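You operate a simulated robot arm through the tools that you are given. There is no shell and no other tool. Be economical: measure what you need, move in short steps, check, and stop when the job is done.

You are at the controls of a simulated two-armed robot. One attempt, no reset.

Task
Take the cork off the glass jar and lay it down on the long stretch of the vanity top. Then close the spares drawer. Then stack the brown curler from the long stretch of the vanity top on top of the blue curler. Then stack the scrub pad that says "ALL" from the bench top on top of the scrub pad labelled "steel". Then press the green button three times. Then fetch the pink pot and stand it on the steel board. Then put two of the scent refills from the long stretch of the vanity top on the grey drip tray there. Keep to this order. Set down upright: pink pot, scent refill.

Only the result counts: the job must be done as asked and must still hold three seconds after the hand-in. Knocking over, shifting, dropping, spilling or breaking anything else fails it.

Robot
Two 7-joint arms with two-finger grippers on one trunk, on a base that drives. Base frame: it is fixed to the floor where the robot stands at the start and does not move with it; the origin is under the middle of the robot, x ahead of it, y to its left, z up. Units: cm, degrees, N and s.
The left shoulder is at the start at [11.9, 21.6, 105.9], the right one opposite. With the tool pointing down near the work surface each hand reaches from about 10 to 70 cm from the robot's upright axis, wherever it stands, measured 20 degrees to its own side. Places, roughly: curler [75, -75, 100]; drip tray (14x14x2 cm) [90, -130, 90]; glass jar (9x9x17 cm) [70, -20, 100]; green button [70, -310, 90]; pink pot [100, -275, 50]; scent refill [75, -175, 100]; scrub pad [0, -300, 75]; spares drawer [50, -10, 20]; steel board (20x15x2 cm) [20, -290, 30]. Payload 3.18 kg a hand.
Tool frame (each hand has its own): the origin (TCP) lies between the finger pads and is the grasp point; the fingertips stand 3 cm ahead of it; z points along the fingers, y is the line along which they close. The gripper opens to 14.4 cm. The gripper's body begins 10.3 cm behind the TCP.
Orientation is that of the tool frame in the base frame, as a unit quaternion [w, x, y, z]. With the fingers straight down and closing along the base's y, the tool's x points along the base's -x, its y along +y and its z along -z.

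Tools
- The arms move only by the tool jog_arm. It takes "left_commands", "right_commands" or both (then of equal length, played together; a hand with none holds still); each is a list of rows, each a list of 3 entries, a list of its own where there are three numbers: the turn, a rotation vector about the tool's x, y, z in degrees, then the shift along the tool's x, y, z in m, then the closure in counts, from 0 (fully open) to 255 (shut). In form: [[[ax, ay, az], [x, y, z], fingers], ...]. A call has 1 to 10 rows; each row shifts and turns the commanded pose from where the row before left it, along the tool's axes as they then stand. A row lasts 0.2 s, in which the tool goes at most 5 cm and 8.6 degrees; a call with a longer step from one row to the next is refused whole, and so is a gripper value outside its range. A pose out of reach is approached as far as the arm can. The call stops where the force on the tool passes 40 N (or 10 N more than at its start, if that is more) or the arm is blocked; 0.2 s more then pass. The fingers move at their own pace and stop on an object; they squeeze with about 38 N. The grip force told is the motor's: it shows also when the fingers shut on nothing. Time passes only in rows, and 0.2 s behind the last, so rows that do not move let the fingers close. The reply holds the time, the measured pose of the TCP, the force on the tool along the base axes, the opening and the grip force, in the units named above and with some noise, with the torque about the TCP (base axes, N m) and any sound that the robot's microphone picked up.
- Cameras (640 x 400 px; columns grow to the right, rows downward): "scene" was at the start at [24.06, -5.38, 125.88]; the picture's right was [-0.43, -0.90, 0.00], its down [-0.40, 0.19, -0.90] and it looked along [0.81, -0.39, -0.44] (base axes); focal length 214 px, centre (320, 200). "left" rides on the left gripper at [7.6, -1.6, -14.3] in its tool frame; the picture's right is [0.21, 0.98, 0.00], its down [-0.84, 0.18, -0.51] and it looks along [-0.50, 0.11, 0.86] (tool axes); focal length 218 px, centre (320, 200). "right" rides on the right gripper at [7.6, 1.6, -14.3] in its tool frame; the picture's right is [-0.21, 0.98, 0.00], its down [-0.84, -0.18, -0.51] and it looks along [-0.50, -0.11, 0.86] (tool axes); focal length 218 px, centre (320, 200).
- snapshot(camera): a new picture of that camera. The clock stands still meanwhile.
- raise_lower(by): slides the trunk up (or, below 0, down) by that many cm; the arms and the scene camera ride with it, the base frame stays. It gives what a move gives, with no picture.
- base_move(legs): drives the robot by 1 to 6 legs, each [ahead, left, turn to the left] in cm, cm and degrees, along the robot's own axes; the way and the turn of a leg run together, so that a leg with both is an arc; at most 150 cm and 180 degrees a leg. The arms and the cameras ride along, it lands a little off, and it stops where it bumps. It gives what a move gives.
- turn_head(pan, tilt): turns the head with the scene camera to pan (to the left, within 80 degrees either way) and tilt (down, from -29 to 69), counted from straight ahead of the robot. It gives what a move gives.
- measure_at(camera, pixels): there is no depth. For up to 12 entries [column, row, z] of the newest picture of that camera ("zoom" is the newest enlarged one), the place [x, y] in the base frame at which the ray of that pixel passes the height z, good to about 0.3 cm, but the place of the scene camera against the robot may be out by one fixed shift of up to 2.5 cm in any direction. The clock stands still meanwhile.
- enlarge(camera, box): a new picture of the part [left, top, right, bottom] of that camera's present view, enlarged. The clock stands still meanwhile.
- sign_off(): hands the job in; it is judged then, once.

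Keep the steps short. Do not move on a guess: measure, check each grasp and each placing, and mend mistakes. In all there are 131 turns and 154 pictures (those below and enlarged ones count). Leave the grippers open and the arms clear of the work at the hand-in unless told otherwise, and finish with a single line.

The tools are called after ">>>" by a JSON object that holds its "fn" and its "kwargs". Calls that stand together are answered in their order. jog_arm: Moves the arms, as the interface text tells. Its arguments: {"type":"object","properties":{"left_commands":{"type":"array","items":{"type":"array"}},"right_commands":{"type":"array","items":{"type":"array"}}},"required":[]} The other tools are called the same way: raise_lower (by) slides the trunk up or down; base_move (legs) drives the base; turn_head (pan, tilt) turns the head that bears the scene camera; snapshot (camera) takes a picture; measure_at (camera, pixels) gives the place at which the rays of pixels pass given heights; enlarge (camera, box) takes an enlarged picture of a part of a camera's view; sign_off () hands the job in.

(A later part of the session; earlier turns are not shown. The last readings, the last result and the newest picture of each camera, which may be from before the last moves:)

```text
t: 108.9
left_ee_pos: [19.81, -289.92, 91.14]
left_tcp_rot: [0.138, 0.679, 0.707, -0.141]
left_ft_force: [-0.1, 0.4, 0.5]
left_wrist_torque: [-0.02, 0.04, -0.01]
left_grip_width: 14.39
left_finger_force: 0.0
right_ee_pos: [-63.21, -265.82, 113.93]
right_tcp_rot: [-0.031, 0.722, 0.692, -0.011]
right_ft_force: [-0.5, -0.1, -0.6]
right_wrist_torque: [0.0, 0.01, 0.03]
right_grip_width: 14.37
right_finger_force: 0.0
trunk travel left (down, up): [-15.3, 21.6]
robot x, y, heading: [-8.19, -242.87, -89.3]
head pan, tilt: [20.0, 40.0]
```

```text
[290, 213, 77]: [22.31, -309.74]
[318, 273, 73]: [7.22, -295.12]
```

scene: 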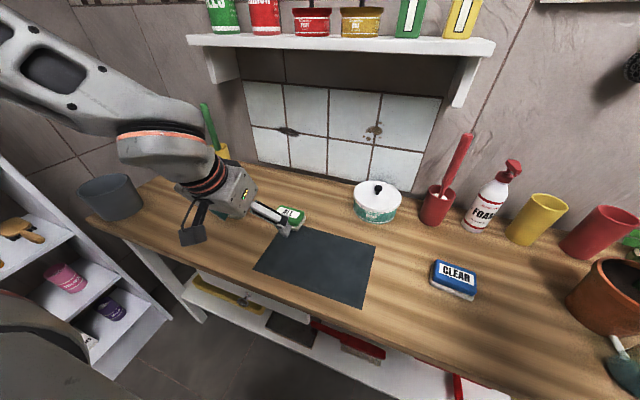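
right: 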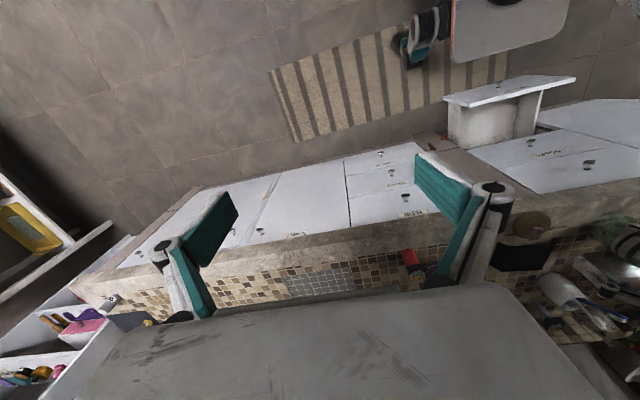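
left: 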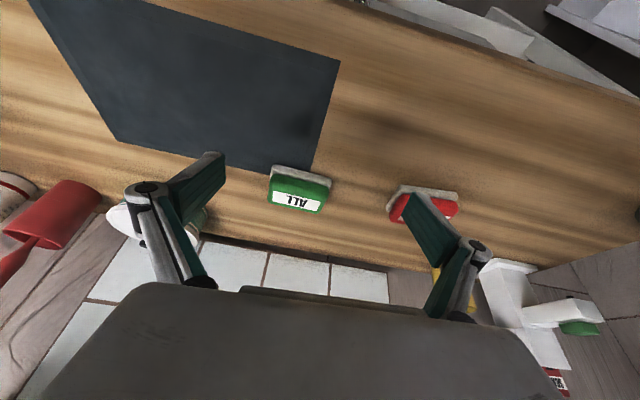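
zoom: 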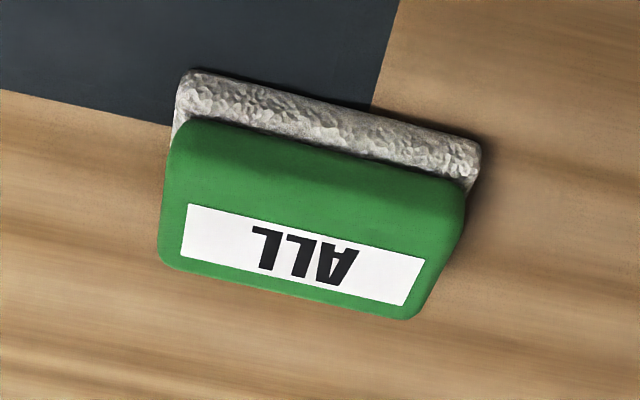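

ALL pad: x 13.3–24.2, centre ≈(18.8,−309.5). I move above it (TCP z≈80) with the hand open and check.

>>> {"fn": "jog_arm", "kwargs": {"left_commands": [[[0, 0, 0], [-0.0272, -0.0032, 0.0352], 0], [[0, 0, 0], [-0.0272, -0.0032, 0.0352], 0], [[0, 0, 0], [-0.0272, -0.0032, 0.0352], 0], [[0, 0, 0], [-0.0272, -0.0032, 0.0352], 0], [[0, 0, 0], [-0.025, -0.0032, 0.02], 0], [[0, 0, 0], [0, 0, 0], 0]]}}

>>> {"fn": "snapshot", "kwargs": {"camera": "left"}}

>>> {"fn": "enlarge", "kwargs": {"camera": "scene", "box": [220, 160, 360, 270]}}

```text
t: 110.3
left_ee_pos: [18.7, -308.5, 81.74]
left_tcp_rot: [0.138, 0.68, 0.706, -0.141]
left_ft_force: [0.2, 0.4, -0.5]
left_wrist_torque: [0.03, 0.01, 0.0]
left_grip_width: 14.41
left_finger_force: 0.0
right_ee_pos: [-63.21, -265.74, 114.03]
right_tcp_rot: [-0.031, 0.722, 0.691, -0.011]
right_ft_force: [-0.6, -0.2, -0.2]
right_wrist_torque: [0.02, 0.02, 0.03]
right_grip_width: 14.42
right_finger_force: 0.0
trunk travel left (down, up): [-15.3, 21.6]
robot x, y, heading: [-8.18, -242.76, -89.3]
head pan, tilt: [20.0, 40.0]
```

```text
57 pictures are left
```

left: 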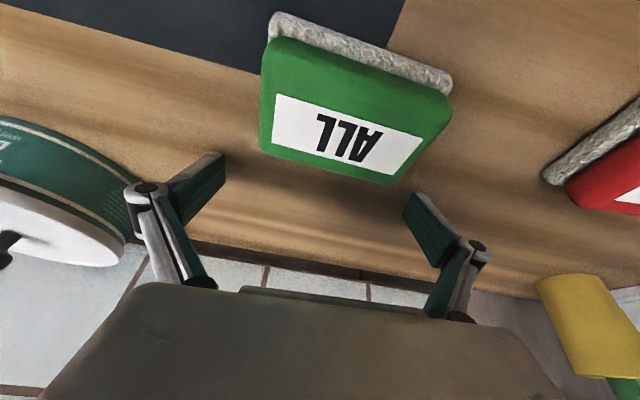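

```text
3.64 times, centred on (290, 215) of scene
```

zoom: 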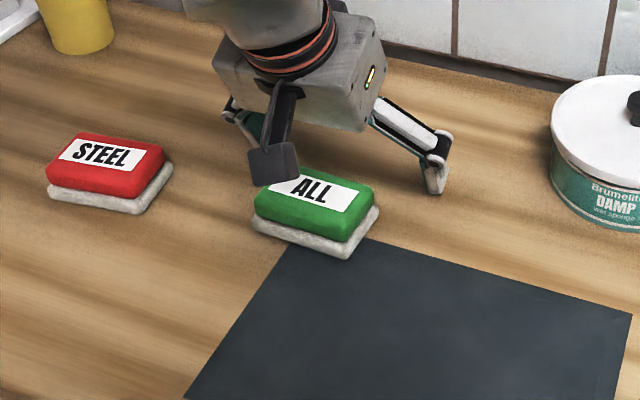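

>>> {"fn": "measure_at", "kwargs": {"camera": "left", "pixels": [[275, 14, 72], [275, 14, 76], [275, 14, 80], [452, 75, 76], [452, 75, 80], [262, 150, 80], [262, 150, 83], [388, 185, 80], [388, 185, 83], [355, 115, 82]]}}

```text
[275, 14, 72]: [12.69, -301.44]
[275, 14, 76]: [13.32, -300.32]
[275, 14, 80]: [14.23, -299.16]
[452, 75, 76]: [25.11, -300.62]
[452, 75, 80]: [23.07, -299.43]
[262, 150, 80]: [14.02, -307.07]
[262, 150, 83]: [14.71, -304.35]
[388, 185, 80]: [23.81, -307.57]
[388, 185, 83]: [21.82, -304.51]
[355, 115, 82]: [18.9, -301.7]
```

Triangulating, the bench is really at z≈79 and the pad spans y −299…−304.3, z 79–83.6, x 14.2–23.1. I slide the hand back 6.3 cm to straddle it and check.

>>> {"fn": "jog_arm", "kwargs": {"left_commands": [[[0, 0, 0], [-0.0019, 0, -0.0046], 0], [[0, 0, 0], [0.029, -0.001, -0.0122], 0], [[0, 0, 0], [0.029, -0.001, -0.0122], 0], [[0, 0, 0], [0, 0, 0], 0]]}}

>>> {"fn": "snapshot", "kwargs": {"camera": "left"}}

>>> {"fn": "enlarge", "kwargs": {"camera": "scene", "box": [220, 160, 360, 270]}}

```text
t: 111.3
left_ee_pos: [18.32, -302.24, 82.11]
left_tcp_rot: [0.139, 0.68, 0.706, -0.141]
left_ft_force: [-1.2, 0.0, 0.2]
left_wrist_torque: [-0.02, 0.03, -0.03]
left_grip_width: 14.4
left_finger_force: 0.0
right_ee_pos: [-63.22, -265.93, 113.9]
right_tcp_rot: [-0.032, 0.722, 0.691, -0.01]
right_ft_force: [0.9, -0.3, -0.8]
right_wrist_torque: [-0.01, 0.01, 0.01]
right_grip_width: 14.4
right_finger_force: 0.1
trunk travel left (down, up): [-15.3, 21.6]
robot x, y, heading: [-8.42, -242.64, -89.3]
head pan, tilt: [20.0, 40.0]
```

```text
55 pictures are left
```

left: 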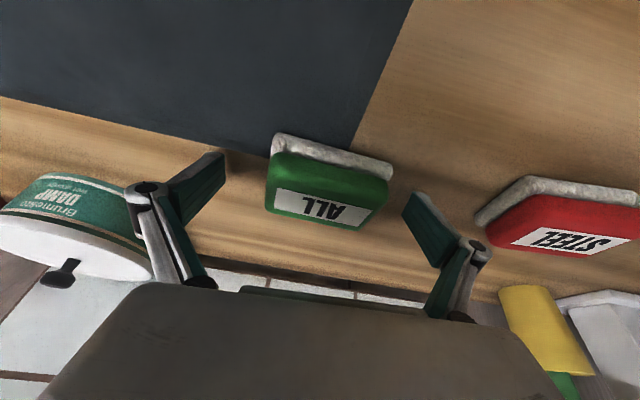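

```text
3.64 times, centred on (290, 215) of scene
```

zoom: 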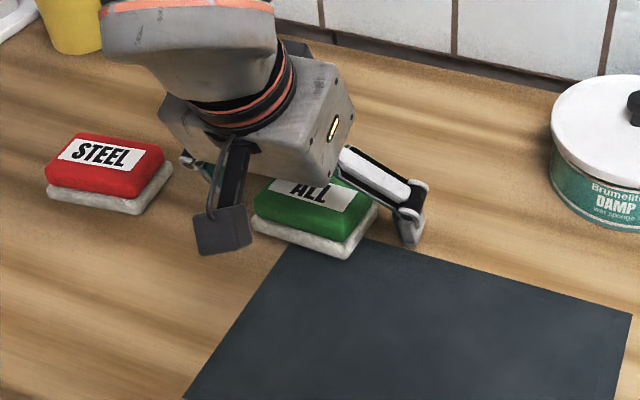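

The fingers straddle the ALL pad. Close.

>>> {"fn": "jog_arm", "kwargs": {"left_commands": [[[0, 0, 0], [0, 0, 0], 120], [[0, 0, 0], [0, 0, 0], 255], [[0, 0, 0], [0, 0, 0], 255]]}}

>>> {"fn": "jog_arm", "kwargs": {"left_commands": [[[0, 0, 0], [-0.0077, 0, -0.0184], 255], [[0, 0, 0], [-0.0155, 0, -0.0369], 255], [[0, 0, 0], [-0.0155, 0, -0.0369], 255], [[0, 0, 0], [0, 0, 0], 255]]}}

>>> {"fn": "snapshot", "kwargs": {"camera": "left"}}

>>> {"fn": "enlarge", "kwargs": {"camera": "scene", "box": [220, 150, 360, 270]}}

```text
t: 111.8
left_ee_pos: [18.73, -302.53, 82.92]
left_tcp_rot: [0.146, 0.676, 0.708, -0.142]
left_ft_force: [9.6, 10.6, 31.5]
left_wrist_torque: [0.54, -0.9, 0.14]
left_grip_width: 8.41
left_finger_force: 37.5
right_ee_pos: [-63.33, -265.51, 114.05]
right_tcp_rot: [-0.029, 0.721, 0.692, -0.011]
right_ft_force: [-0.1, -0.9, 0.3]
right_wrist_torque: [0.01, -0.03, 0.01]
right_grip_width: 14.42
right_finger_force: 0.1
trunk travel left (down, up): [-15.3, 21.6]
robot x, y, heading: [-8.21, -242.55, -88.9]
head pan, tilt: [20.0, 40.0]
stopped in row 2 (left hand): the force on the tool passed its limit at 50 N (the readings are from after the stop); the commanded pose is now the measured one
```

```text
t: 112.8
left_ee_pos: [18.87, -302.44, 92.23]
left_tcp_rot: [0.142, 0.678, 0.708, -0.14]
left_ft_force: [-0.2, 0.6, 0.5]
left_wrist_torque: [0.02, 0.02, 0.0]
left_grip_width: 8.38
left_finger_force: 38.0
right_ee_pos: [-63.23, -265.89, 113.92]
right_tcp_rot: [-0.032, 0.722, 0.691, -0.01]
right_ft_force: [0.8, 0.1, 0.2]
right_wrist_torque: [0.04, -0.01, -0.01]
right_grip_width: 14.37
right_finger_force: 0.1
trunk travel left (down, up): [-15.3, 21.6]
robot x, y, heading: [-8.55, -242.43, -89.0]
head pan, tilt: [20.0, 40.0]
```

```text
53 pictures are left
```

left: 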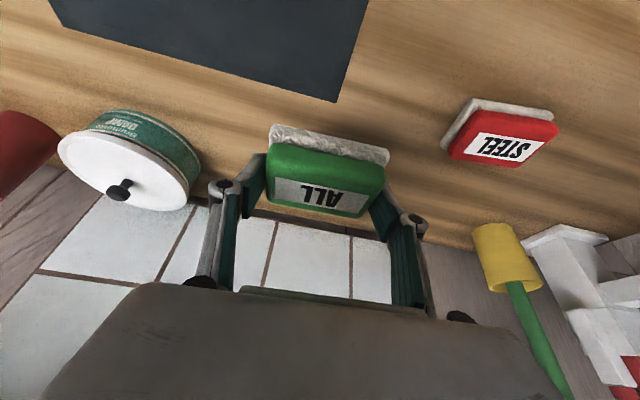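

```text
3.33 times, centred on (290, 210) of scene
```

zoom: 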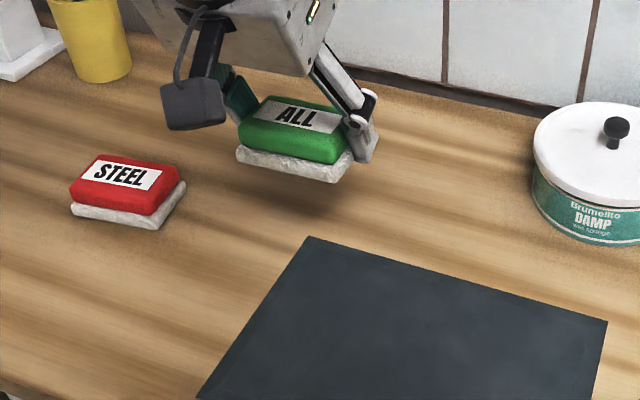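

ALL is held level. I measure STEEL: near base corners (478,100),(553,117), far top corners (450,157),(533,167).

>>> {"fn": "measure_at", "kwargs": {"camera": "left", "pixels": [[478, 99, 80], [553, 116, 80], [450, 157, 83.6], [533, 167, 83.6], [442, 146, 80], [560, 125, 83], [470, 115, 83.6], [270, 125, 90], [388, 155, 90]]}}

>>> {"fn": "enlarge", "kwargs": {"camera": "left", "box": [430, 80, 570, 180]}}

```text
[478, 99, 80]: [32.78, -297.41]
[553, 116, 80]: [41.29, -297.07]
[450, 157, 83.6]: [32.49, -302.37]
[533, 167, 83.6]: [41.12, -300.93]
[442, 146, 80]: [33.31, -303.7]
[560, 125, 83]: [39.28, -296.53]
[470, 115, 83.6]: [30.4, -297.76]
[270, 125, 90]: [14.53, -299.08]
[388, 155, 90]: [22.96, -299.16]
```

```text
4.00 times, centred on (500, 130) of left
```

zoom: 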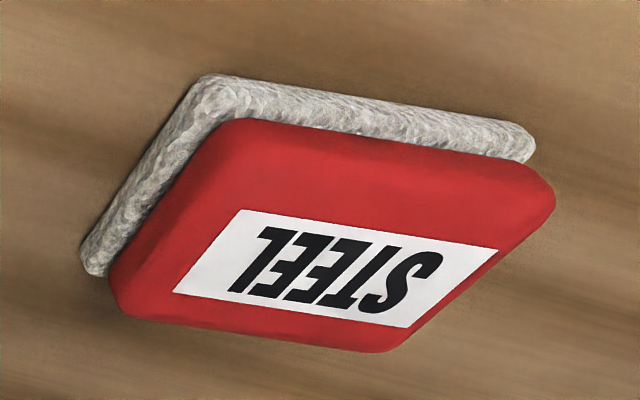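

STEEL centre ≈(37.4,−300.4), nearly aligned. I carry ALL over it (Δx +18.5, Δy +1.8) at the same height.

>>> {"fn": "jog_arm", "kwargs": {"left_commands": [[[0, 0, 0], [0.0018, 0.0371, -0.0013], 255], [[0, 0, 0], [0.0018, 0.0371, -0.0013], 255], [[0, 0, 0], [0.0018, 0.0371, -0.0013], 255], [[0, 0, 0], [0.0018, 0.0371, -0.0013], 255], [[0, 0, 0], [0.0018, 0.0371, -0.0013], 255], [[0, 0, 0], [0, 0, 0], 255]]}}

>>> {"fn": "snapshot", "kwargs": {"camera": "left"}}

>>> {"fn": "enlarge", "kwargs": {"camera": "scene", "box": [200, 150, 340, 260]}}

```text
t: 114.2
left_ee_pos: [37.16, -300.57, 92.52]
left_tcp_rot: [0.141, 0.678, 0.708, -0.141]
left_ft_force: [-0.9, -0.6, -0.9]
left_wrist_torque: [0.0, -0.03, 0.0]
left_grip_width: 8.37
left_finger_force: 37.2
right_ee_pos: [-63.33, -265.97, 113.96]
right_tcp_rot: [-0.031, 0.722, 0.692, -0.01]
right_ft_force: [-0.3, 0.4, 0.0]
right_wrist_torque: [0.0, -0.02, 0.02]
right_grip_width: 14.42
right_finger_force: 0.1
trunk travel left (down, up): [-15.3, 21.6]
robot x, y, heading: [-8.77, -242.31, -89.1]
head pan, tilt: [20.0, 40.0]
```

```text
50 pictures are left
```

left: 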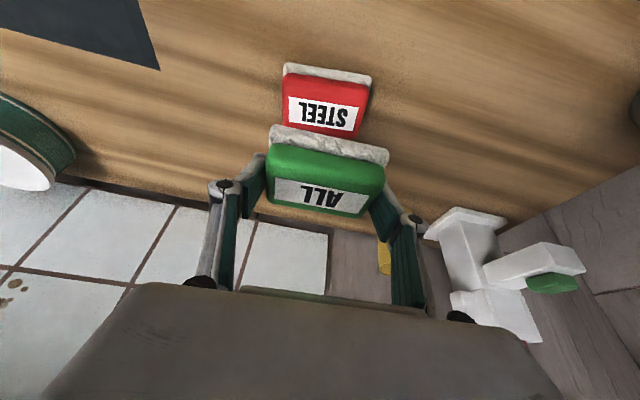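

```text
3.64 times, centred on (270, 205) of scene
```

zoom: 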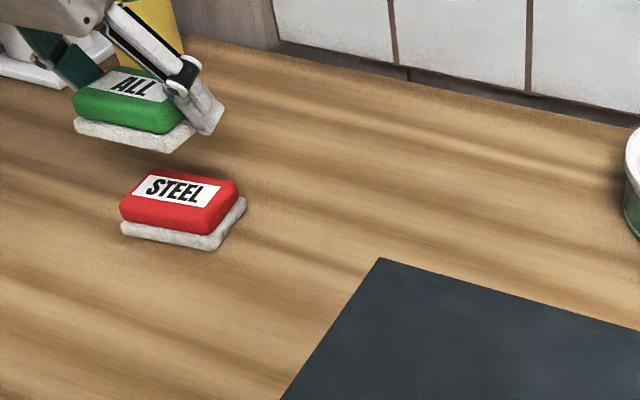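

>>> {"fn": "measure_at", "kwargs": {"camera": "left", "pixels": [[283, 63, 80], [372, 77, 80], [283, 63, 76], [372, 77, 76], [281, 125, 83.6], [357, 138, 83.6], [281, 125, 80], [357, 138, 80]]}}

>>> {"fn": "measure_at", "kwargs": {"camera": "zoom", "pixels": [[121, 236, 79], [210, 250, 79], [247, 200, 79], [75, 130, 88.5], [165, 152, 88.5], [196, 126, 88.5]]}}

```text
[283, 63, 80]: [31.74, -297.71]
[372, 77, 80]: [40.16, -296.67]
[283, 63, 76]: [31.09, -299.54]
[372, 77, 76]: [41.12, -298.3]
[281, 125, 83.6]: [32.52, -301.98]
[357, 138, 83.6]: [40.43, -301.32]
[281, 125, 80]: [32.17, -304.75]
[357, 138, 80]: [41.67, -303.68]
```

```text
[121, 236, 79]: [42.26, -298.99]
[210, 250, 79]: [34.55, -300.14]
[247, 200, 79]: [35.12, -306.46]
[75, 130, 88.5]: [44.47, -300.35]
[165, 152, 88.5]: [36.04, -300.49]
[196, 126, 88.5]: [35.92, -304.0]
```

STEEL is ~1.2 cm less in x than where I am. I correct (−1.2, +0.2) and lower 4 cm, then look.

>>> {"fn": "jog_arm", "kwargs": {"left_commands": [[[0, 0, 0], [0.0089, -0.0057, 0.018], 255], [[0, 0, 0], [0.0089, -0.0057, 0.018], 255], [[0, 0, 0], [0, 0, 0], 255]]}}

>>> {"fn": "enlarge", "kwargs": {"camera": "left", "box": [230, 60, 420, 230]}}

>>> {"fn": "enlarge", "kwargs": {"camera": "scene", "box": [200, 150, 310, 240]}}

```text
t: 115.0
left_ee_pos: [36.15, -300.3, 88.51]
left_tcp_rot: [0.143, 0.677, 0.708, -0.141]
left_ft_force: [-0.2, -0.5, -0.5]
left_wrist_torque: [0.03, 0.02, 0.03]
left_grip_width: 8.4
left_finger_force: 38.5
right_ee_pos: [-63.21, -265.87, 113.9]
right_tcp_rot: [-0.03, 0.721, 0.692, -0.011]
right_ft_force: [-0.1, 0.0, -0.3]
right_wrist_torque: [0.03, 0.0, 0.0]
right_grip_width: 14.38
right_finger_force: 0.0
trunk travel left (down, up): [-15.3, 21.6]
robot x, y, heading: [-8.74, -242.56, -88.7]
head pan, tilt: [20.0, 40.0]
```

```text
2.35 times, centred on (325, 145) of left
```

zoom: 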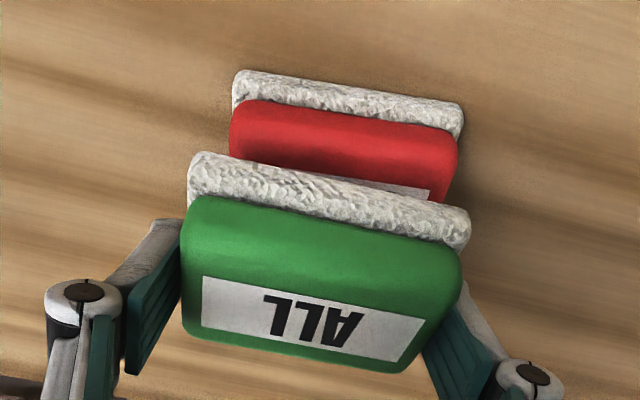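

```text
4.44 times, centred on (255, 195) of scene
```

zoom: 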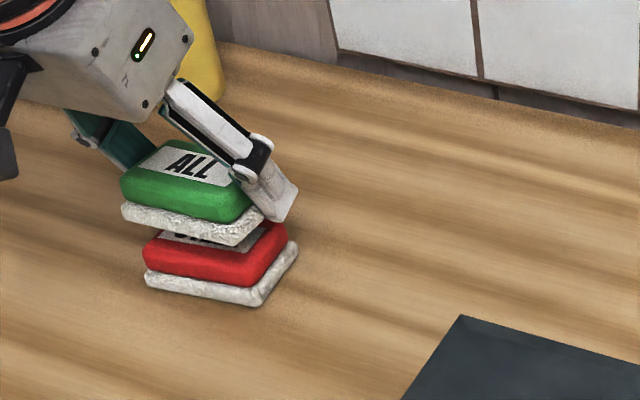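

Both views agree within half a centimetre. Lower gently to contact.

>>> {"fn": "jog_arm", "kwargs": {"left_commands": [[[0, 0, 0], [0.0019, 0, 0.0046], 255], [[0, 0, 0], [0.0015, 0, 0.0037], 255], [[0, 0, 0], [0, 0, 0], 255]]}}

>>> {"fn": "enlarge", "kwargs": {"camera": "scene", "box": [200, 150, 310, 240]}}

```text
t: 115.8
left_ee_pos: [35.9, -300.41, 87.56]
left_tcp_rot: [0.142, 0.678, 0.708, -0.141]
left_ft_force: [0.9, -0.2, -0.6]
left_wrist_torque: [-0.01, 0.01, 0.01]
left_grip_width: 8.38
left_finger_force: 37.4
right_ee_pos: [-63.2, -265.81, 113.93]
right_tcp_rot: [-0.031, 0.722, 0.692, -0.01]
right_ft_force: [0.7, 1.0, -0.2]
right_wrist_torque: [0.01, -0.01, 0.0]
right_grip_width: 14.4
right_finger_force: 0.0
trunk travel left (down, up): [-15.3, 21.6]
robot x, y, heading: [-8.81, -242.65, -89.0]
head pan, tilt: [20.0, 40.0]
```

```text
4.44 times, centred on (255, 195) of scene
```

zoom: 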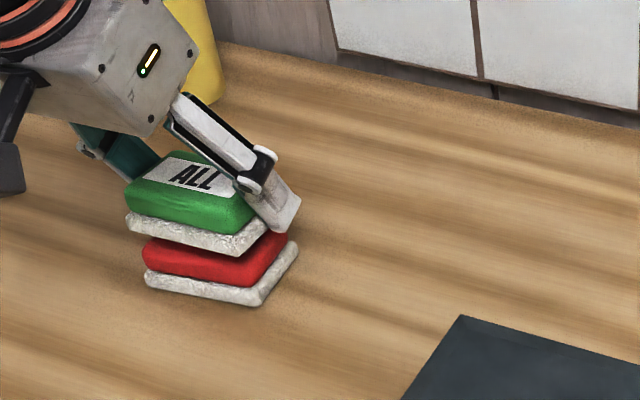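

>>> {"fn": "jog_arm", "kwargs": {"left_commands": [[[0, 0, 0], [0.0015, 0, 0.0037], 255], [[0, 0, 0], [0.0012, 0, 0.0028], 255], [[0, 0, 0], [0, 0, 0], 255]]}}

```text
t: 116.6
left_ee_pos: [36.1, -300.29, 86.95]
left_tcp_rot: [0.143, 0.678, 0.708, -0.14]
left_ft_force: [0.5, -0.8, 0.1]
left_wrist_torque: [0.0, 0.02, -0.02]
left_grip_width: 8.42
left_finger_force: 38.3
right_ee_pos: [-63.22, -265.9, 113.96]
right_tcp_rot: [-0.031, 0.723, 0.691, -0.01]
right_ft_force: [0.2, 0.1, -0.6]
right_wrist_torque: [-0.01, 0.01, -0.01]
right_grip_width: 14.43
right_finger_force: 0.0
trunk travel left (down, up): [-15.3, 21.6]
robot x, y, heading: [-8.67, -242.6, -89.3]
head pan, tilt: [20.0, 40.0]
```

>>> {"fn": "jog_arm", "kwargs": {"left_commands": [[[0, 0, 0], [0.0012, 0, 0.0028], 255], [[0, 0, 0], [0.0012, 0, 0.0028], 255], [[0, 0, 0], [0.0008, 0, 0.0019], 255], [[0, 0, 0], [0, 0, 0], 255]]}}

>>> {"fn": "enlarge", "kwargs": {"camera": "scene", "box": [200, 150, 310, 240]}}

```text
t: 117.6
left_ee_pos: [36.08, -300.27, 86.28]
left_tcp_rot: [0.145, 0.677, 0.708, -0.141]
left_ft_force: [3.9, 0.4, 11.6]
left_wrist_torque: [-0.15, -0.25, 0.02]
left_grip_width: 8.4
left_finger_force: 37.7
right_ee_pos: [-63.3, -265.9, 113.95]
right_tcp_rot: [-0.03, 0.721, 0.692, -0.01]
right_ft_force: [0.9, 1.0, 1.1]
right_wrist_torque: [0.03, 0.0, 0.02]
right_grip_width: 14.39
right_finger_force: 0.1
trunk travel left (down, up): [-15.3, 21.6]
robot x, y, heading: [-8.48, -242.36, -89.2]
head pan, tilt: [20.0, 40.0]
```

```text
4.44 times, centred on (255, 195) of scene
```

zoom: 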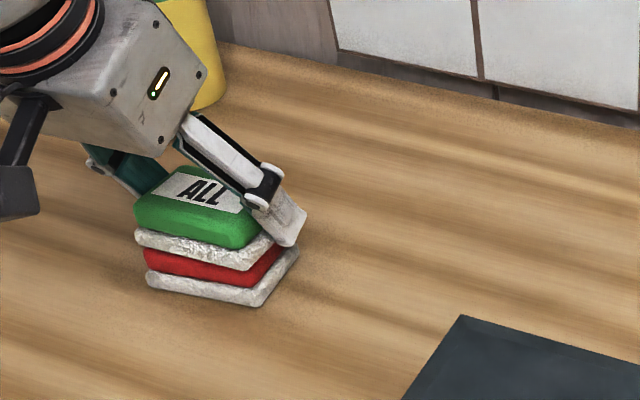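

Contact (11.6 N), well stacked. Release, rise 12 cm, and look at the dispenser with the green button.

>>> {"fn": "jog_arm", "kwargs": {"left_commands": [[[0, 0, 0], [-0.0004, 0, -0.001], 255], [[0, 0, 0], [0, 0, 0], 130], [[0, 0, 0], [0, 0, 0], 0], [[0, 0, 0], [0, 0, 0], 0], [[0, 0, 0], [-0.0117, 0, -0.0276], 0], [[0, 0, 0], [-0.0175, 0, -0.0415], 0], [[0, 0, 0], [-0.0175, 0, -0.0415], 0], [[0, 0, 0], [0, 0, 0], 0]]}}

>>> {"fn": "turn_head", "kwargs": {"pan": 50, "tilt": 35}}

>>> {"fn": "snapshot", "kwargs": {"camera": "scene"}}

>>> {"fn": "snapshot", "kwargs": {"camera": "left"}}

```text
t: 119.4
left_ee_pos: [36.1, -300.48, 98.18]
left_tcp_rot: [0.142, 0.678, 0.707, -0.14]
left_ft_force: [0.1, 1.1, -0.3]
left_wrist_torque: [0.02, -0.03, -0.01]
left_grip_width: 14.4
left_finger_force: 0.1
right_ee_pos: [-63.22, -265.94, 113.92]
right_tcp_rot: [-0.032, 0.721, 0.692, -0.009]
right_ft_force: [0.4, -0.7, 0.7]
right_wrist_torque: [-0.01, -0.01, 0.03]
right_grip_width: 14.4
right_finger_force: 0.0
trunk travel left (down, up): [-15.3, 21.6]
robot x, y, heading: [-8.48, -242.32, -89.0]
head pan, tilt: [20.0, 40.0]
```

```text
t: 120.4
left_ee_pos: [36.01, -300.45, 98.25]
left_tcp_rot: [0.142, 0.677, 0.708, -0.141]
left_ft_force: [-0.4, 0.5, 0.3]
left_wrist_torque: [0.01, -0.02, 0.0]
left_grip_width: 14.39
left_finger_force: 0.1
right_ee_pos: [-63.26, -265.86, 113.98]
right_tcp_rot: [-0.031, 0.722, 0.691, -0.01]
right_ft_force: [0.0, 0.1, 0.1]
right_wrist_torque: [0.02, 0.0, -0.01]
right_grip_width: 14.41
right_finger_force: 0.1
trunk travel left (down, up): [-15.3, 21.6]
robot x, y, heading: [-8.53, -242.41, -88.8]
head pan, tilt: [50.0, 35.0]
```

```text
44 pictures are left
```

scene: 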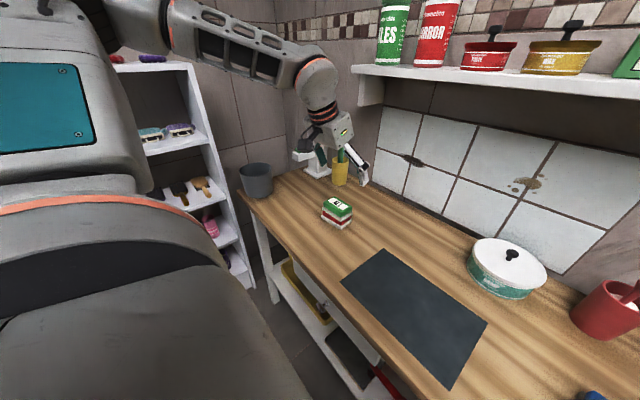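

```text
43 pictures are left
```

left: 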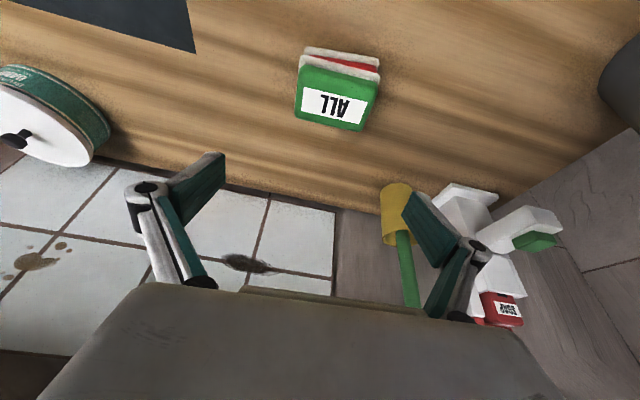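

>>> {"fn": "enlarge", "kwargs": {"camera": "left", "box": [420, 160, 590, 340]}}

>>> {"fn": "enlarge", "kwargs": {"camera": "scene", "box": [270, 120, 380, 200]}}

```text
2.22 times, centred on (505, 250) of left
```

zoom: 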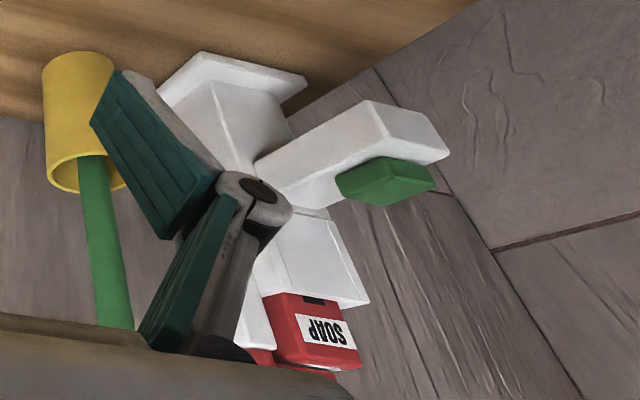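

```text
5.00 times, centred on (325, 160) of scene
```

zoom: 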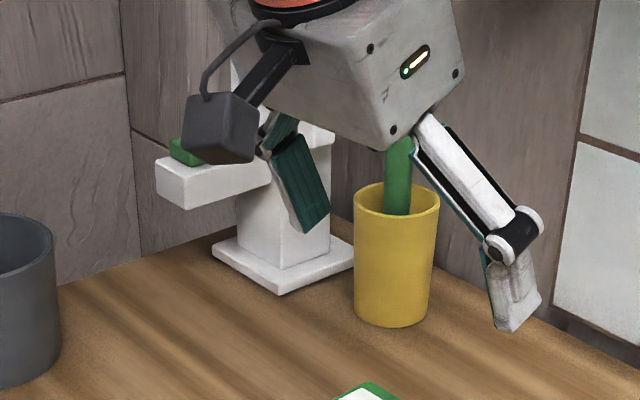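

The green button is on top of the dispenser's side arm, left px (535,241), scene px (298,150). I triangulate.

>>> {"fn": "measure_at", "kwargs": {"camera": "left", "pixels": [[535, 241, 88], [535, 241, 91], [535, 241, 94], [340, 95, 88]]}}

>>> {"fn": "measure_at", "kwargs": {"camera": "scene", "pixels": [[298.4, 150, 88], [298.4, 150, 91], [298.4, 150, 94], [337, 205, 88]]}}

```text
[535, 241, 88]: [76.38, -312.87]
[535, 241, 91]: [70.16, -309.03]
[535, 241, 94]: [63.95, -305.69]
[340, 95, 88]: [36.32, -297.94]
```

```text
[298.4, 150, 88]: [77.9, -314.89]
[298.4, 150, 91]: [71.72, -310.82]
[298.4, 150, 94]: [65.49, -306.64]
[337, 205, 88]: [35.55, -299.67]
```

The two rays coincide, so height is unresolved (≈91 by the rough place). I retract the hand, strafe the robot 34 cm left for reach, and measure from a new angle.

>>> {"fn": "jog_arm", "kwargs": {"left_commands": [[[0, 0, 0], [0.0236, 0, -0.0316], 0], [[0, 0, 0], [0.0236, 0, -0.0316], 0], [[0, 0, 0], [0.0236, 0, -0.0316], 255], [[0, 0, 0], [0.0236, 0, -0.0316], 255], [[0, 0, 0], [0.0236, 0, -0.0316], 255]]}}

>>> {"fn": "base_move", "kwargs": {"legs": [[0, 34, 0]]}}

>>> {"fn": "turn_head", "kwargs": {"pan": 30, "tilt": 35}}

>>> {"fn": "snapshot", "kwargs": {"camera": "left"}}

>>> {"fn": "snapshot", "kwargs": {"camera": "scene"}}

```text
t: 121.6
left_ee_pos: [35.83, -283.31, 108.02]
left_tcp_rot: [0.142, 0.677, 0.708, -0.141]
left_ft_force: [0.3, -0.4, -0.7]
left_wrist_torque: [-0.03, 0.1, -0.04]
left_grip_width: 0.0
left_finger_force: 30.3
right_ee_pos: [-63.16, -265.76, 114.08]
right_tcp_rot: [-0.032, 0.722, 0.692, -0.011]
right_ft_force: [0.9, 0.1, 0.7]
right_wrist_torque: [0.01, 0.08, 0.04]
right_grip_width: 14.42
right_finger_force: 0.2
trunk travel left (down, up): [-15.3, 21.6]
robot x, y, heading: [-8.58, -242.58, -89.2]
head pan, tilt: [50.0, 35.0]
```

```text
t: 124.8
left_ee_pos: [66.76, -282.9, 108.46]
left_tcp_rot: [0.15, 0.676, 0.709, -0.13]
left_ft_force: [-0.2, 0.8, 0.3]
left_wrist_torque: [0.03, 0.03, -0.03]
left_grip_width: 0.0
left_finger_force: 30.5
right_ee_pos: [-32.38, -265.43, 113.44]
right_tcp_rot: [-0.029, 0.723, 0.69, -0.007]
right_ft_force: [-0.7, 0.8, -0.4]
right_wrist_torque: [0.03, -0.02, 0.04]
right_grip_width: 14.39
right_finger_force: 0.0
trunk travel left (down, up): [-15.3, 21.6]
robot x, y, heading: [23.14, -242.19, -89.2]
head pan, tilt: [50.0, 35.0]
stopped in leg 1: the robot was blocked; the commanded pose is now the measured one
```

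```text
t: 125.7
left_ee_pos: [66.69, -282.9, 108.57]
left_tcp_rot: [0.15, 0.677, 0.709, -0.131]
left_ft_force: [-0.3, 0.3, -0.2]
left_wrist_torque: [-0.02, -0.01, -0.03]
left_grip_width: 0.0
left_finger_force: 30.9
right_ee_pos: [-32.37, -265.41, 113.37]
right_tcp_rot: [-0.028, 0.722, 0.691, -0.006]
right_ft_force: [0.6, 0.5, 0.7]
right_wrist_torque: [-0.05, 0.0, 0.0]
right_grip_width: 14.42
right_finger_force: 0.1
trunk travel left (down, up): [-15.3, 21.6]
robot x, y, heading: [23.63, -242.13, -89.4]
head pan, tilt: [30.0, 35.0]
```

```text
40 pictures are left
```

left: 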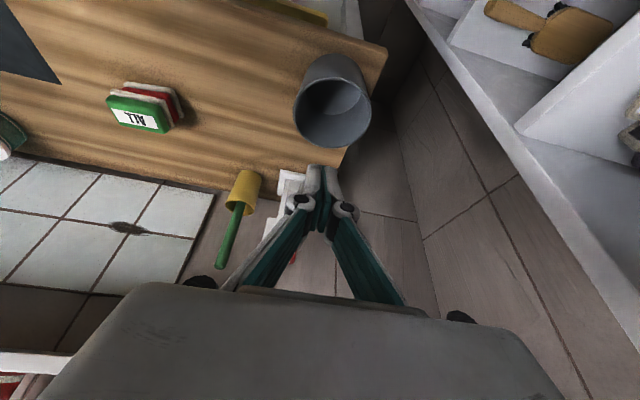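

```text
39 pictures are left
```

scene: 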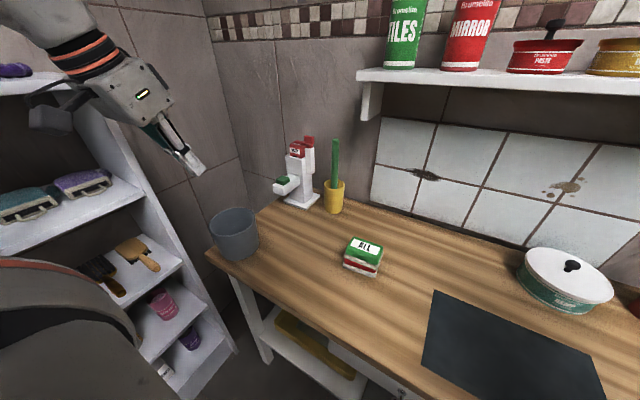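

Blocked by something on the left (the shelf, likely near the arm). I ease 2 cm back right, and measure the button (283,182) from this new position.

>>> {"fn": "measure_at", "kwargs": {"camera": "scene", "pixels": [[283, 181, 86], [283, 181, 88], [283, 181, 91], [283, 181, 94], [365, 245, 88], [300, 200, 80], [161, 133, 108]]}}

>>> {"fn": "base_move", "kwargs": {"legs": [[0, -2, 0]]}}

>>> {"fn": "enlarge", "kwargs": {"camera": "scene", "box": [240, 120, 360, 220]}}

```text
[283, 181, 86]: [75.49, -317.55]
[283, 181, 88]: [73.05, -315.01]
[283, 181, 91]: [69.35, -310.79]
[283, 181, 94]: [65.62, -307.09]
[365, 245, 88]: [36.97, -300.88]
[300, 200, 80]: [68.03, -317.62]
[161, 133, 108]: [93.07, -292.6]
```

```text
t: 126.5
left_ee_pos: [65.41, -282.97, 108.12]
left_tcp_rot: [0.147, 0.677, 0.709, -0.136]
left_ft_force: [0.3, 0.5, -0.4]
left_wrist_torque: [0.01, -0.01, 0.0]
left_grip_width: 0.0
left_finger_force: 30.1
right_ee_pos: [-33.52, -265.32, 113.9]
right_tcp_rot: [-0.031, 0.722, 0.691, -0.011]
right_ft_force: [0.0, -0.4, 1.1]
right_wrist_torque: [0.01, -0.02, -0.01]
right_grip_width: 14.39
right_finger_force: 0.1
trunk travel left (down, up): [-15.3, 21.6]
robot x, y, heading: [21.57, -242.17, -89.3]
head pan, tilt: [30.0, 35.0]
```

```text
4.00 times, centred on (300, 170) of scene
```

zoom: 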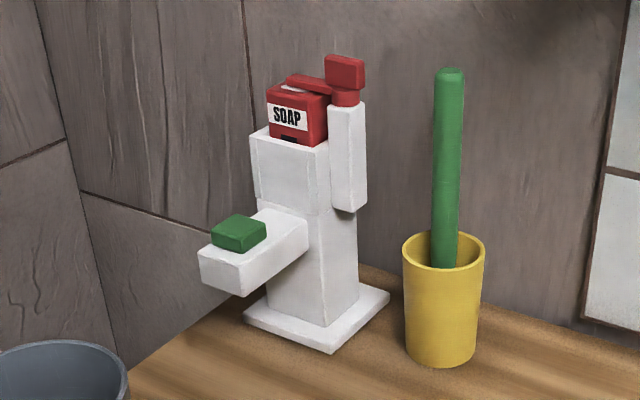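

Button top ≈(67,−308, z≈92.5). I bring the closed fingers over it at TCP z≈104 and check.

>>> {"fn": "jog_arm", "kwargs": {"left_commands": [[[0, 0, 0], [-0.0339, 0.0008, 0.0219], 255], [[0, 0, 0], [-0.0339, 0.0008, 0.0219], 255], [[0, 0, 0], [-0.0339, 0.0008, 0.0219], 255], [[0, 0, 0], [-0.0339, 0.0008, 0.0219], 255], [[0, 0, 0], [-0.0339, 0.0008, 0.0219], 255], [[0, 0, 0], [-0.0339, 0.0008, 0.0219], 255], [[0, 0, 0], [0, 0, 0], 255]]}}

>>> {"fn": "snapshot", "kwargs": {"camera": "left"}}

>>> {"fn": "enlarge", "kwargs": {"camera": "scene", "box": [220, 100, 360, 220]}}

```text
t: 128.1
left_ee_pos: [66.97, -306.79, 104.3]
left_tcp_rot: [0.147, 0.676, 0.709, -0.136]
left_ft_force: [0.1, 0.7, 0.6]
left_wrist_torque: [0.01, -0.02, 0.05]
left_grip_width: 0.0
left_finger_force: 30.5
right_ee_pos: [-33.58, -265.23, 113.96]
right_tcp_rot: [-0.03, 0.722, 0.691, -0.01]
right_ft_force: [-0.4, -0.5, 0.4]
right_wrist_torque: [-0.01, -0.08, 0.0]
right_grip_width: 14.39
right_finger_force: 0.0
trunk travel left (down, up): [-15.3, 21.6]
robot x, y, heading: [21.64, -242.14, -89.1]
head pan, tilt: [30.0, 35.0]
```

```text
37 pictures are left
```

left: 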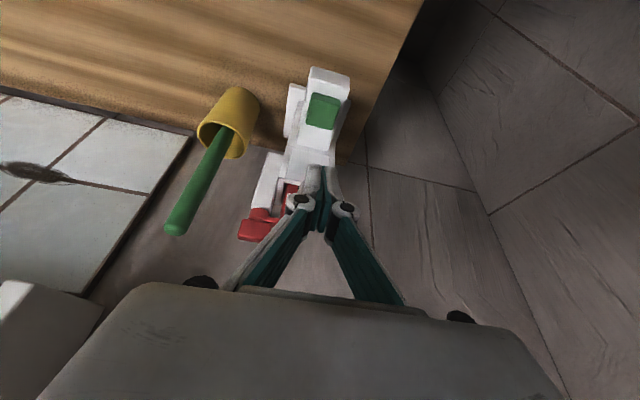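

```text
3.33 times, centred on (290, 160) of scene
```

zoom: 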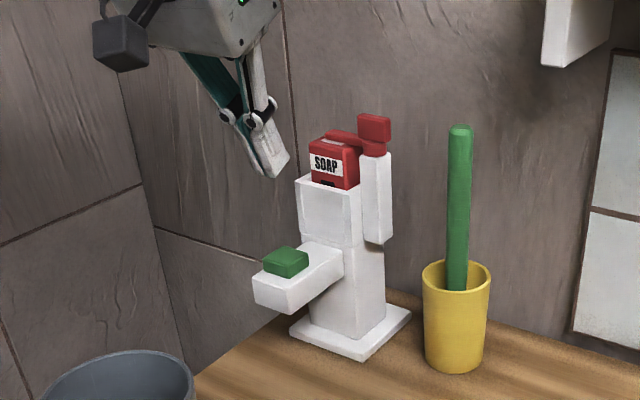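

>>> {"fn": "measure_at", "kwargs": {"camera": "left", "pixels": [[322, 110, 88], [322, 110, 91], [322, 110, 93], [322, 110, 95], [322, 97, 92], [322, 128, 92]]}}

```text
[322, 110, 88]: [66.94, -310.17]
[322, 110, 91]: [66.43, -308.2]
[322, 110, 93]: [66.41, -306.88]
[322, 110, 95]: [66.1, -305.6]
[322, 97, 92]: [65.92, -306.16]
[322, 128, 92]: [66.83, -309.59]
```

Button ≈(66.4,−306.9), z≈93. I correct the place, lower to just above, then press in 4 mm steps watching force and sound.

>>> {"fn": "jog_arm", "kwargs": {"left_commands": [[[0, 0, 0], [0.0189, -0.0025, 0.03], 255], [[0, 0, 0], [0.0189, -0.0025, 0.03], 255], [[0, 0, 0], [0.0016, 0, 0.0037], 255], [[0, 0, 0], [0.0016, 0, 0.0037], 255], [[0, 0, 0], [0.0008, 0, 0.0018], 255], [[0, 0, 0], [0, 0, 0], 255]]}}

>>> {"fn": "enlarge", "kwargs": {"camera": "scene", "box": [230, 110, 330, 210]}}

```text
t: 129.5
left_ee_pos: [66.61, -305.65, 95.97]
left_tcp_rot: [0.145, 0.676, 0.709, -0.136]
left_ft_force: [0.5, 0.3, 2.3]
left_wrist_torque: [-0.03, -0.01, -0.02]
left_grip_width: 0.62
left_finger_force: 31.0
right_ee_pos: [-33.39, -265.24, 113.93]
right_tcp_rot: [-0.031, 0.722, 0.691, -0.01]
right_ft_force: [-0.2, -0.2, -0.2]
right_wrist_torque: [-0.02, -0.03, 0.02]
right_grip_width: 14.39
right_finger_force: 0.1
trunk travel left (down, up): [-15.3, 21.6]
robot x, y, heading: [21.68, -242.28, -89.0]
head pan, tilt: [30.0, 35.0]
```

```text
4.00 times, centred on (280, 160) of scene
```

zoom: 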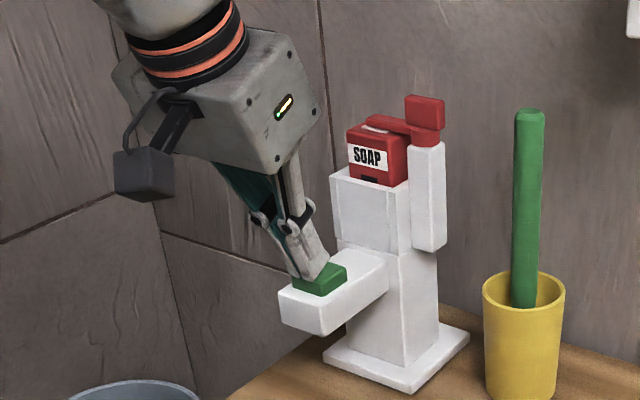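

The fingertips are on the button (2.3 N). Press 6 mm in small steps and listen.

>>> {"fn": "jog_arm", "kwargs": {"left_commands": [[[0, 0, 0], [0.0008, 0, 0.0018], 255], [[0, 0, 0], [0.0008, 0, 0.0018], 255], [[0, 0, 0], [0.0008, 0, 0.0018], 255], [[0, 0, 0], [0, 0, 0], 255]]}}

```text
t: 130.5
left_ee_pos: [66.52, -305.54, 95.54]
left_tcp_rot: [0.147, 0.677, 0.708, -0.136]
left_ft_force: [1.4, 0.0, 9.1]
left_wrist_torque: [0.0, -0.01, -0.02]
left_grip_width: 0.58
left_finger_force: 30.6
right_ee_pos: [-33.47, -265.13, 113.97]
right_tcp_rot: [-0.03, 0.722, 0.691, -0.011]
right_ft_force: [-0.7, 0.1, 0.1]
right_wrist_torque: [0.02, 0.02, 0.02]
right_grip_width: 14.4
right_finger_force: 0.0
trunk travel left (down, up): [-15.3, 21.6]
robot x, y, heading: [21.48, -242.47, -89.1]
head pan, tilt: [30.0, 35.0]
heard: click
```

One click. I rise 1.5 cm and press a second time.

>>> {"fn": "jog_arm", "kwargs": {"left_commands": [[[0, 0, 0], [-0.0059, 0, -0.0138], 255], [[0, 0, 0], [0, 0, 0], 255], [[0, 0, 0], [0.0035, 0, 0.0083], 255], [[0, 0, 0], [0.0012, 0, 0.0028], 255], [[0, 0, 0], [0.0012, 0, 0.0027], 255], [[0, 0, 0], [0, 0, 0], 255]]}}

```text
t: 131.9
left_ee_pos: [66.48, -305.54, 95.62]
left_tcp_rot: [0.146, 0.676, 0.709, -0.136]
left_ft_force: [0.6, 0.9, 8.3]
left_wrist_torque: [0.01, 0.0, -0.01]
left_grip_width: 0.59
left_finger_force: 31.2
right_ee_pos: [-33.5, -265.23, 113.96]
right_tcp_rot: [-0.03, 0.722, 0.691, -0.01]
right_ft_force: [-0.4, -0.6, 0.0]
right_wrist_torque: [0.0, -0.01, 0.01]
right_grip_width: 14.41
right_finger_force: 0.0
trunk travel left (down, up): [-15.3, 21.6]
robot x, y, heading: [21.35, -242.37, -89.1]
head pan, tilt: [30.0, 35.0]
heard: click
```

Second click. Same again for the third.

>>> {"fn": "jog_arm", "kwargs": {"left_commands": [[[0, 0, 0], [-0.0059, 0, -0.0138], 255], [[0, 0, 0], [0, 0, 0], 255], [[0, 0, 0], [0.0035, 0, 0.0083], 255], [[0, 0, 0], [0.0012, 0, 0.0028], 255], [[0, 0, 0], [0.0012, 0, 0.0027], 255], [[0, 0, 0], [0, 0, 0], 255]]}}

```text
t: 133.3
left_ee_pos: [66.51, -305.53, 95.55]
left_tcp_rot: [0.146, 0.677, 0.709, -0.137]
left_ft_force: [2.7, 2.0, 8.3]
left_wrist_torque: [0.05, -0.04, 0.01]
left_grip_width: 0.6
left_finger_force: 30.4
right_ee_pos: [-33.41, -265.11, 113.8]
right_tcp_rot: [-0.03, 0.723, 0.69, -0.01]
right_ft_force: [0.0, -0.2, 0.0]
right_wrist_torque: [-0.01, -0.01, 0.04]
right_grip_width: 14.42
right_finger_force: 0.1
trunk travel left (down, up): [-15.3, 21.6]
robot x, y, heading: [21.43, -242.26, -89.4]
head pan, tilt: [30.0, 35.0]
heard: click
```

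Three clicks. I lift off, retract the hand, and look at the shelf with the pink pot.

>>> {"fn": "jog_arm", "kwargs": {"left_commands": [[[0, 0, 0], [-0.0157, 0, -0.0369], 255], [[0, 0, 0], [-0.0157, 0, -0.0369], 255], [[0, 0, 0], [0.035, 0, -0.025], 255], [[0, 0, 0], [0.04, 0, -0.02], 255], [[0, 0, 0], [0.04, -0.01, -0.016], 255], [[0, 0, 0], [0.04, -0.02, -0.016], 255], [[0, 0, 0], [0.035, -0.03, -0.016], 0]]}}

>>> {"fn": "base_move", "kwargs": {"legs": [[0, -16, 0], [0, 0, 50]]}}

>>> {"fn": "turn_head", "kwargs": {"pan": 15, "tilt": 38}}

>>> {"fn": "snapshot", "kwargs": {"camera": "scene"}}

```text
t: 134.9
left_ee_pos: [59.54, -284.91, 104.54]
left_tcp_rot: [0.146, 0.676, 0.71, -0.136]
left_ft_force: [0.7, 1.1, 0.3]
left_wrist_torque: [0.0, 0.0, 0.0]
left_grip_width: 13.61
left_finger_force: 0.0
right_ee_pos: [-33.48, -265.19, 113.87]
right_tcp_rot: [-0.031, 0.722, 0.691, -0.01]
right_ft_force: [-0.2, 0.1, -0.2]
right_wrist_torque: [-0.02, -0.04, 0.02]
right_grip_width: 14.41
right_finger_force: 0.0
trunk travel left (down, up): [-15.3, 21.6]
robot x, y, heading: [21.16, -241.84, -89.2]
head pan, tilt: [30.0, 35.0]
```

```text
t: 139.2
left_ee_pos: [62.74, -240.43, 104.47]
left_tcp_rot: [0.19, 0.312, 0.929, -0.061]
left_ft_force: [-0.8, 0.2, -0.2]
left_wrist_torque: [0.0, -0.01, -0.01]
left_grip_width: 14.4
left_finger_force: 0.0
right_ee_pos: [-12.1, -299.22, 113.87]
right_tcp_rot: [-0.024, 0.361, 0.932, -0.022]
right_ft_force: [-0.2, 0.1, 0.5]
right_wrist_torque: [-0.06, 0.02, 0.0]
right_grip_width: 14.4
right_finger_force: 0.1
trunk travel left (down, up): [-15.3, 21.6]
robot x, y, heading: [5.01, -242.4, -38.9]
head pan, tilt: [30.0, 35.0]
```

```text
t: 140.0
left_ee_pos: [62.73, -240.58, 104.55]
left_tcp_rot: [0.19, 0.313, 0.929, -0.061]
left_ft_force: [0.1, 0.0, 0.6]
left_wrist_torque: [-0.02, 0.04, 0.01]
left_grip_width: 14.41
left_finger_force: 0.0
right_ee_pos: [-12.04, -299.26, 113.93]
right_tcp_rot: [-0.025, 0.361, 0.932, -0.023]
right_ft_force: [0.6, -0.4, -0.1]
right_wrist_torque: [-0.01, 0.0, -0.01]
right_grip_width: 14.41
right_finger_force: 0.1
trunk travel left (down, up): [-15.3, 21.6]
robot x, y, heading: [4.94, -242.49, -39.3]
head pan, tilt: [15.0, 38.0]
```

```text
34 pictures are left
```

scene: 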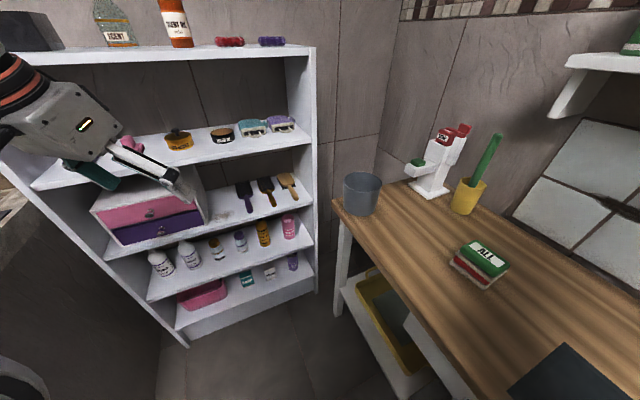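

>>> {"fn": "enlarge", "kwargs": {"camera": "scene", "box": [140, 170, 320, 310]}}

>>> {"fn": "measure_at", "kwargs": {"camera": "scene", "pixels": [[289, 238, 47], [289, 238, 50], [289, 216, 57], [318, 290, 0], [188, 346, 0], [312, 240, 47], [150, 298, 47], [288, 200, 65], [297, 45, 115]]}}

```text
2.86 times, centred on (230, 240) of scene
```

zoom: 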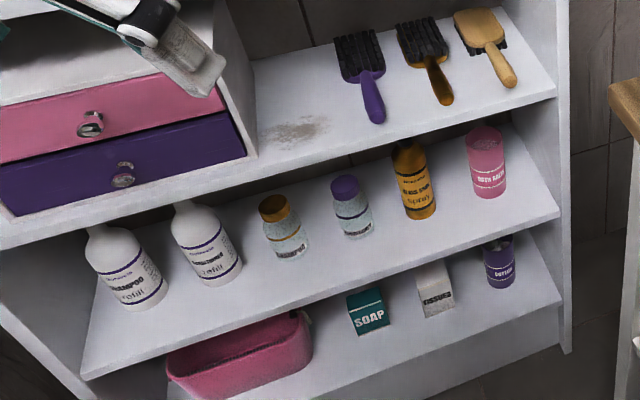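

```text
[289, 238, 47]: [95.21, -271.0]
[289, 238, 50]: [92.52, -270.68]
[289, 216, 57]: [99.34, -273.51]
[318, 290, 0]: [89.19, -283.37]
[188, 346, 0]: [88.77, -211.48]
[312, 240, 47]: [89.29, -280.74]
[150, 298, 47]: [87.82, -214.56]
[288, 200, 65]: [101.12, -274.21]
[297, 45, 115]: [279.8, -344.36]
```

The pink pot ("BATH…") stands at ≈(98,−272) on the shelf board z≈47, between side panel y≈−282 and the orange spray. I turn 12° left, lower the trunk, then bring the left hand low and tilted forward.

>>> {"fn": "measure_at", "kwargs": {"camera": "zoom", "pixels": [[490, 195, 47], [421, 216, 47], [472, 195, 47], [507, 193, 47], [486, 130, 58], [555, 96, 72]]}}

>>> {"fn": "base_move", "kwargs": {"legs": [[0, 0, 12]]}}

>>> {"fn": "raise_lower", "kwargs": {"by": -15}}

```text
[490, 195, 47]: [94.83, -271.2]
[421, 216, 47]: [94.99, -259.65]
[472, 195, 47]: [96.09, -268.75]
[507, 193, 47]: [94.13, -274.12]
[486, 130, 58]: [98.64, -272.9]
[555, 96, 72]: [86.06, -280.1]
```

```text
t: 141.2
left_ee_pos: [61.02, -228.4, 104.47]
left_tcp_rot: [0.195, 0.214, 0.956, -0.041]
left_ft_force: [-0.8, 0.4, -0.5]
left_wrist_torque: [-0.03, 0.01, 0.0]
left_grip_width: 14.4
left_finger_force: 0.0
right_ee_pos: [0.4, -301.58, 113.86]
right_tcp_rot: [-0.021, 0.263, 0.964, -0.026]
right_ft_force: [0.0, 0.7, 1.0]
right_wrist_torque: [-0.02, 0.02, 0.01]
right_grip_width: 14.41
right_finger_force: 0.1
trunk travel left (down, up): [-15.3, 21.6]
robot x, y, heading: [5.09, -242.38, -27.2]
head pan, tilt: [15.0, 38.0]
```

```text
t: 142.9
left_ee_pos: [62.19, -229.08, 86.18]
left_tcp_rot: [0.126, 0.217, 0.968, -0.024]
left_ft_force: [-0.4, -0.1, 0.9]
left_wrist_torque: [0.04, 0.02, -0.03]
left_grip_width: 14.39
left_finger_force: 0.0
right_ee_pos: [0.16, -301.67, 98.9]
right_tcp_rot: [-0.02, 0.261, 0.965, -0.026]
right_ft_force: [-0.3, 0.6, 0.2]
right_wrist_torque: [-0.05, -0.01, 0.01]
right_grip_width: 14.38
right_finger_force: 0.0
trunk travel left (down, up): [-0.3, 36.6]
robot x, y, heading: [5.24, -242.36, -27.0]
head pan, tilt: [15.0, 38.0]
```

I shift both hands away from obstacles (left hand 14 cm right, right hand 16 cm inwards off the bench), then tilt the left hand forward 45°.

>>> {"fn": "jog_arm", "kwargs": {"left_commands": [[[0, 0, 0], [0, -0.035, 0], 60], [[0, 0, 0], [0, -0.035, 0], 60], [[0, 0, 0], [0, -0.035, 0], 60], [[0, 0, 0], [0, -0.035, 0], 60], [[0, -7.5, 0], [0, 0, 0], 60], [[0, -7.5, 0], [0, 0, 0], 60], [[0, -7.5, 0], [0, 0, 0], 60], [[0, -7.5, 0], [0, 0, 0], 60], [[0, -7.5, 0], [0, 0, 0], 60], [[0, -7.5, 0], [0, 0, 0], 60]], "right_commands": [[[0, 0, 0], [0, 0.04, -0.01], 0], [[0, 0, 0], [0, 0.04, -0.01], 0], [[0, 0, 0], [0, 0.04, -0.01], 0], [[0, 0, 0], [0, 0.04, -0.01], 0], [[0, 0, 0], [0, 0, 0], 0], [[0, 0, 0], [0, 0, 0], 0], [[0, 0, 0], [0, 0, 0], 0], [[0, 0, 0], [0, 0, 0], 0], [[0, 0, 0], [0, 0, 0], 0], [[0, 0, 0], [0, 0, 0], 0]]}}

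>>> {"fn": "snapshot", "kwargs": {"camera": "scene"}}

```text
t: 145.1
left_ee_pos: [63.02, -250.96, 99.94]
left_tcp_rot: [0.486, 0.191, 0.846, -0.105]
left_ft_force: [-0.7, 0.3, 0.5]
left_wrist_torque: [-0.03, -0.01, 0.0]
left_grip_width: 11.03
left_finger_force: 0.1
left hand out of reach, approached as far as the arm can: row 1, 2, 5, 6, 7, 8, 9, 10
right_ee_pos: [7.08, -287.77, 101.59]
right_tcp_rot: [-0.018, 0.319, 0.948, -0.006]
right_ft_force: [-0.6, -0.3, 0.6]
right_wrist_torque: [0.03, 0.0, 0.03]
right_grip_width: 14.41
right_finger_force: 0.1
trunk travel left (down, up): [-0.3, 36.6]
robot x, y, heading: [5.33, -242.59, -27.3]
head pan, tilt: [15.0, 38.0]
```

```text
32 pictures are left
```

scene: 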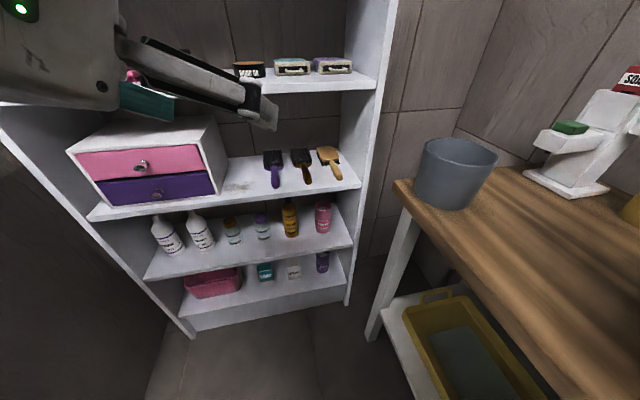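

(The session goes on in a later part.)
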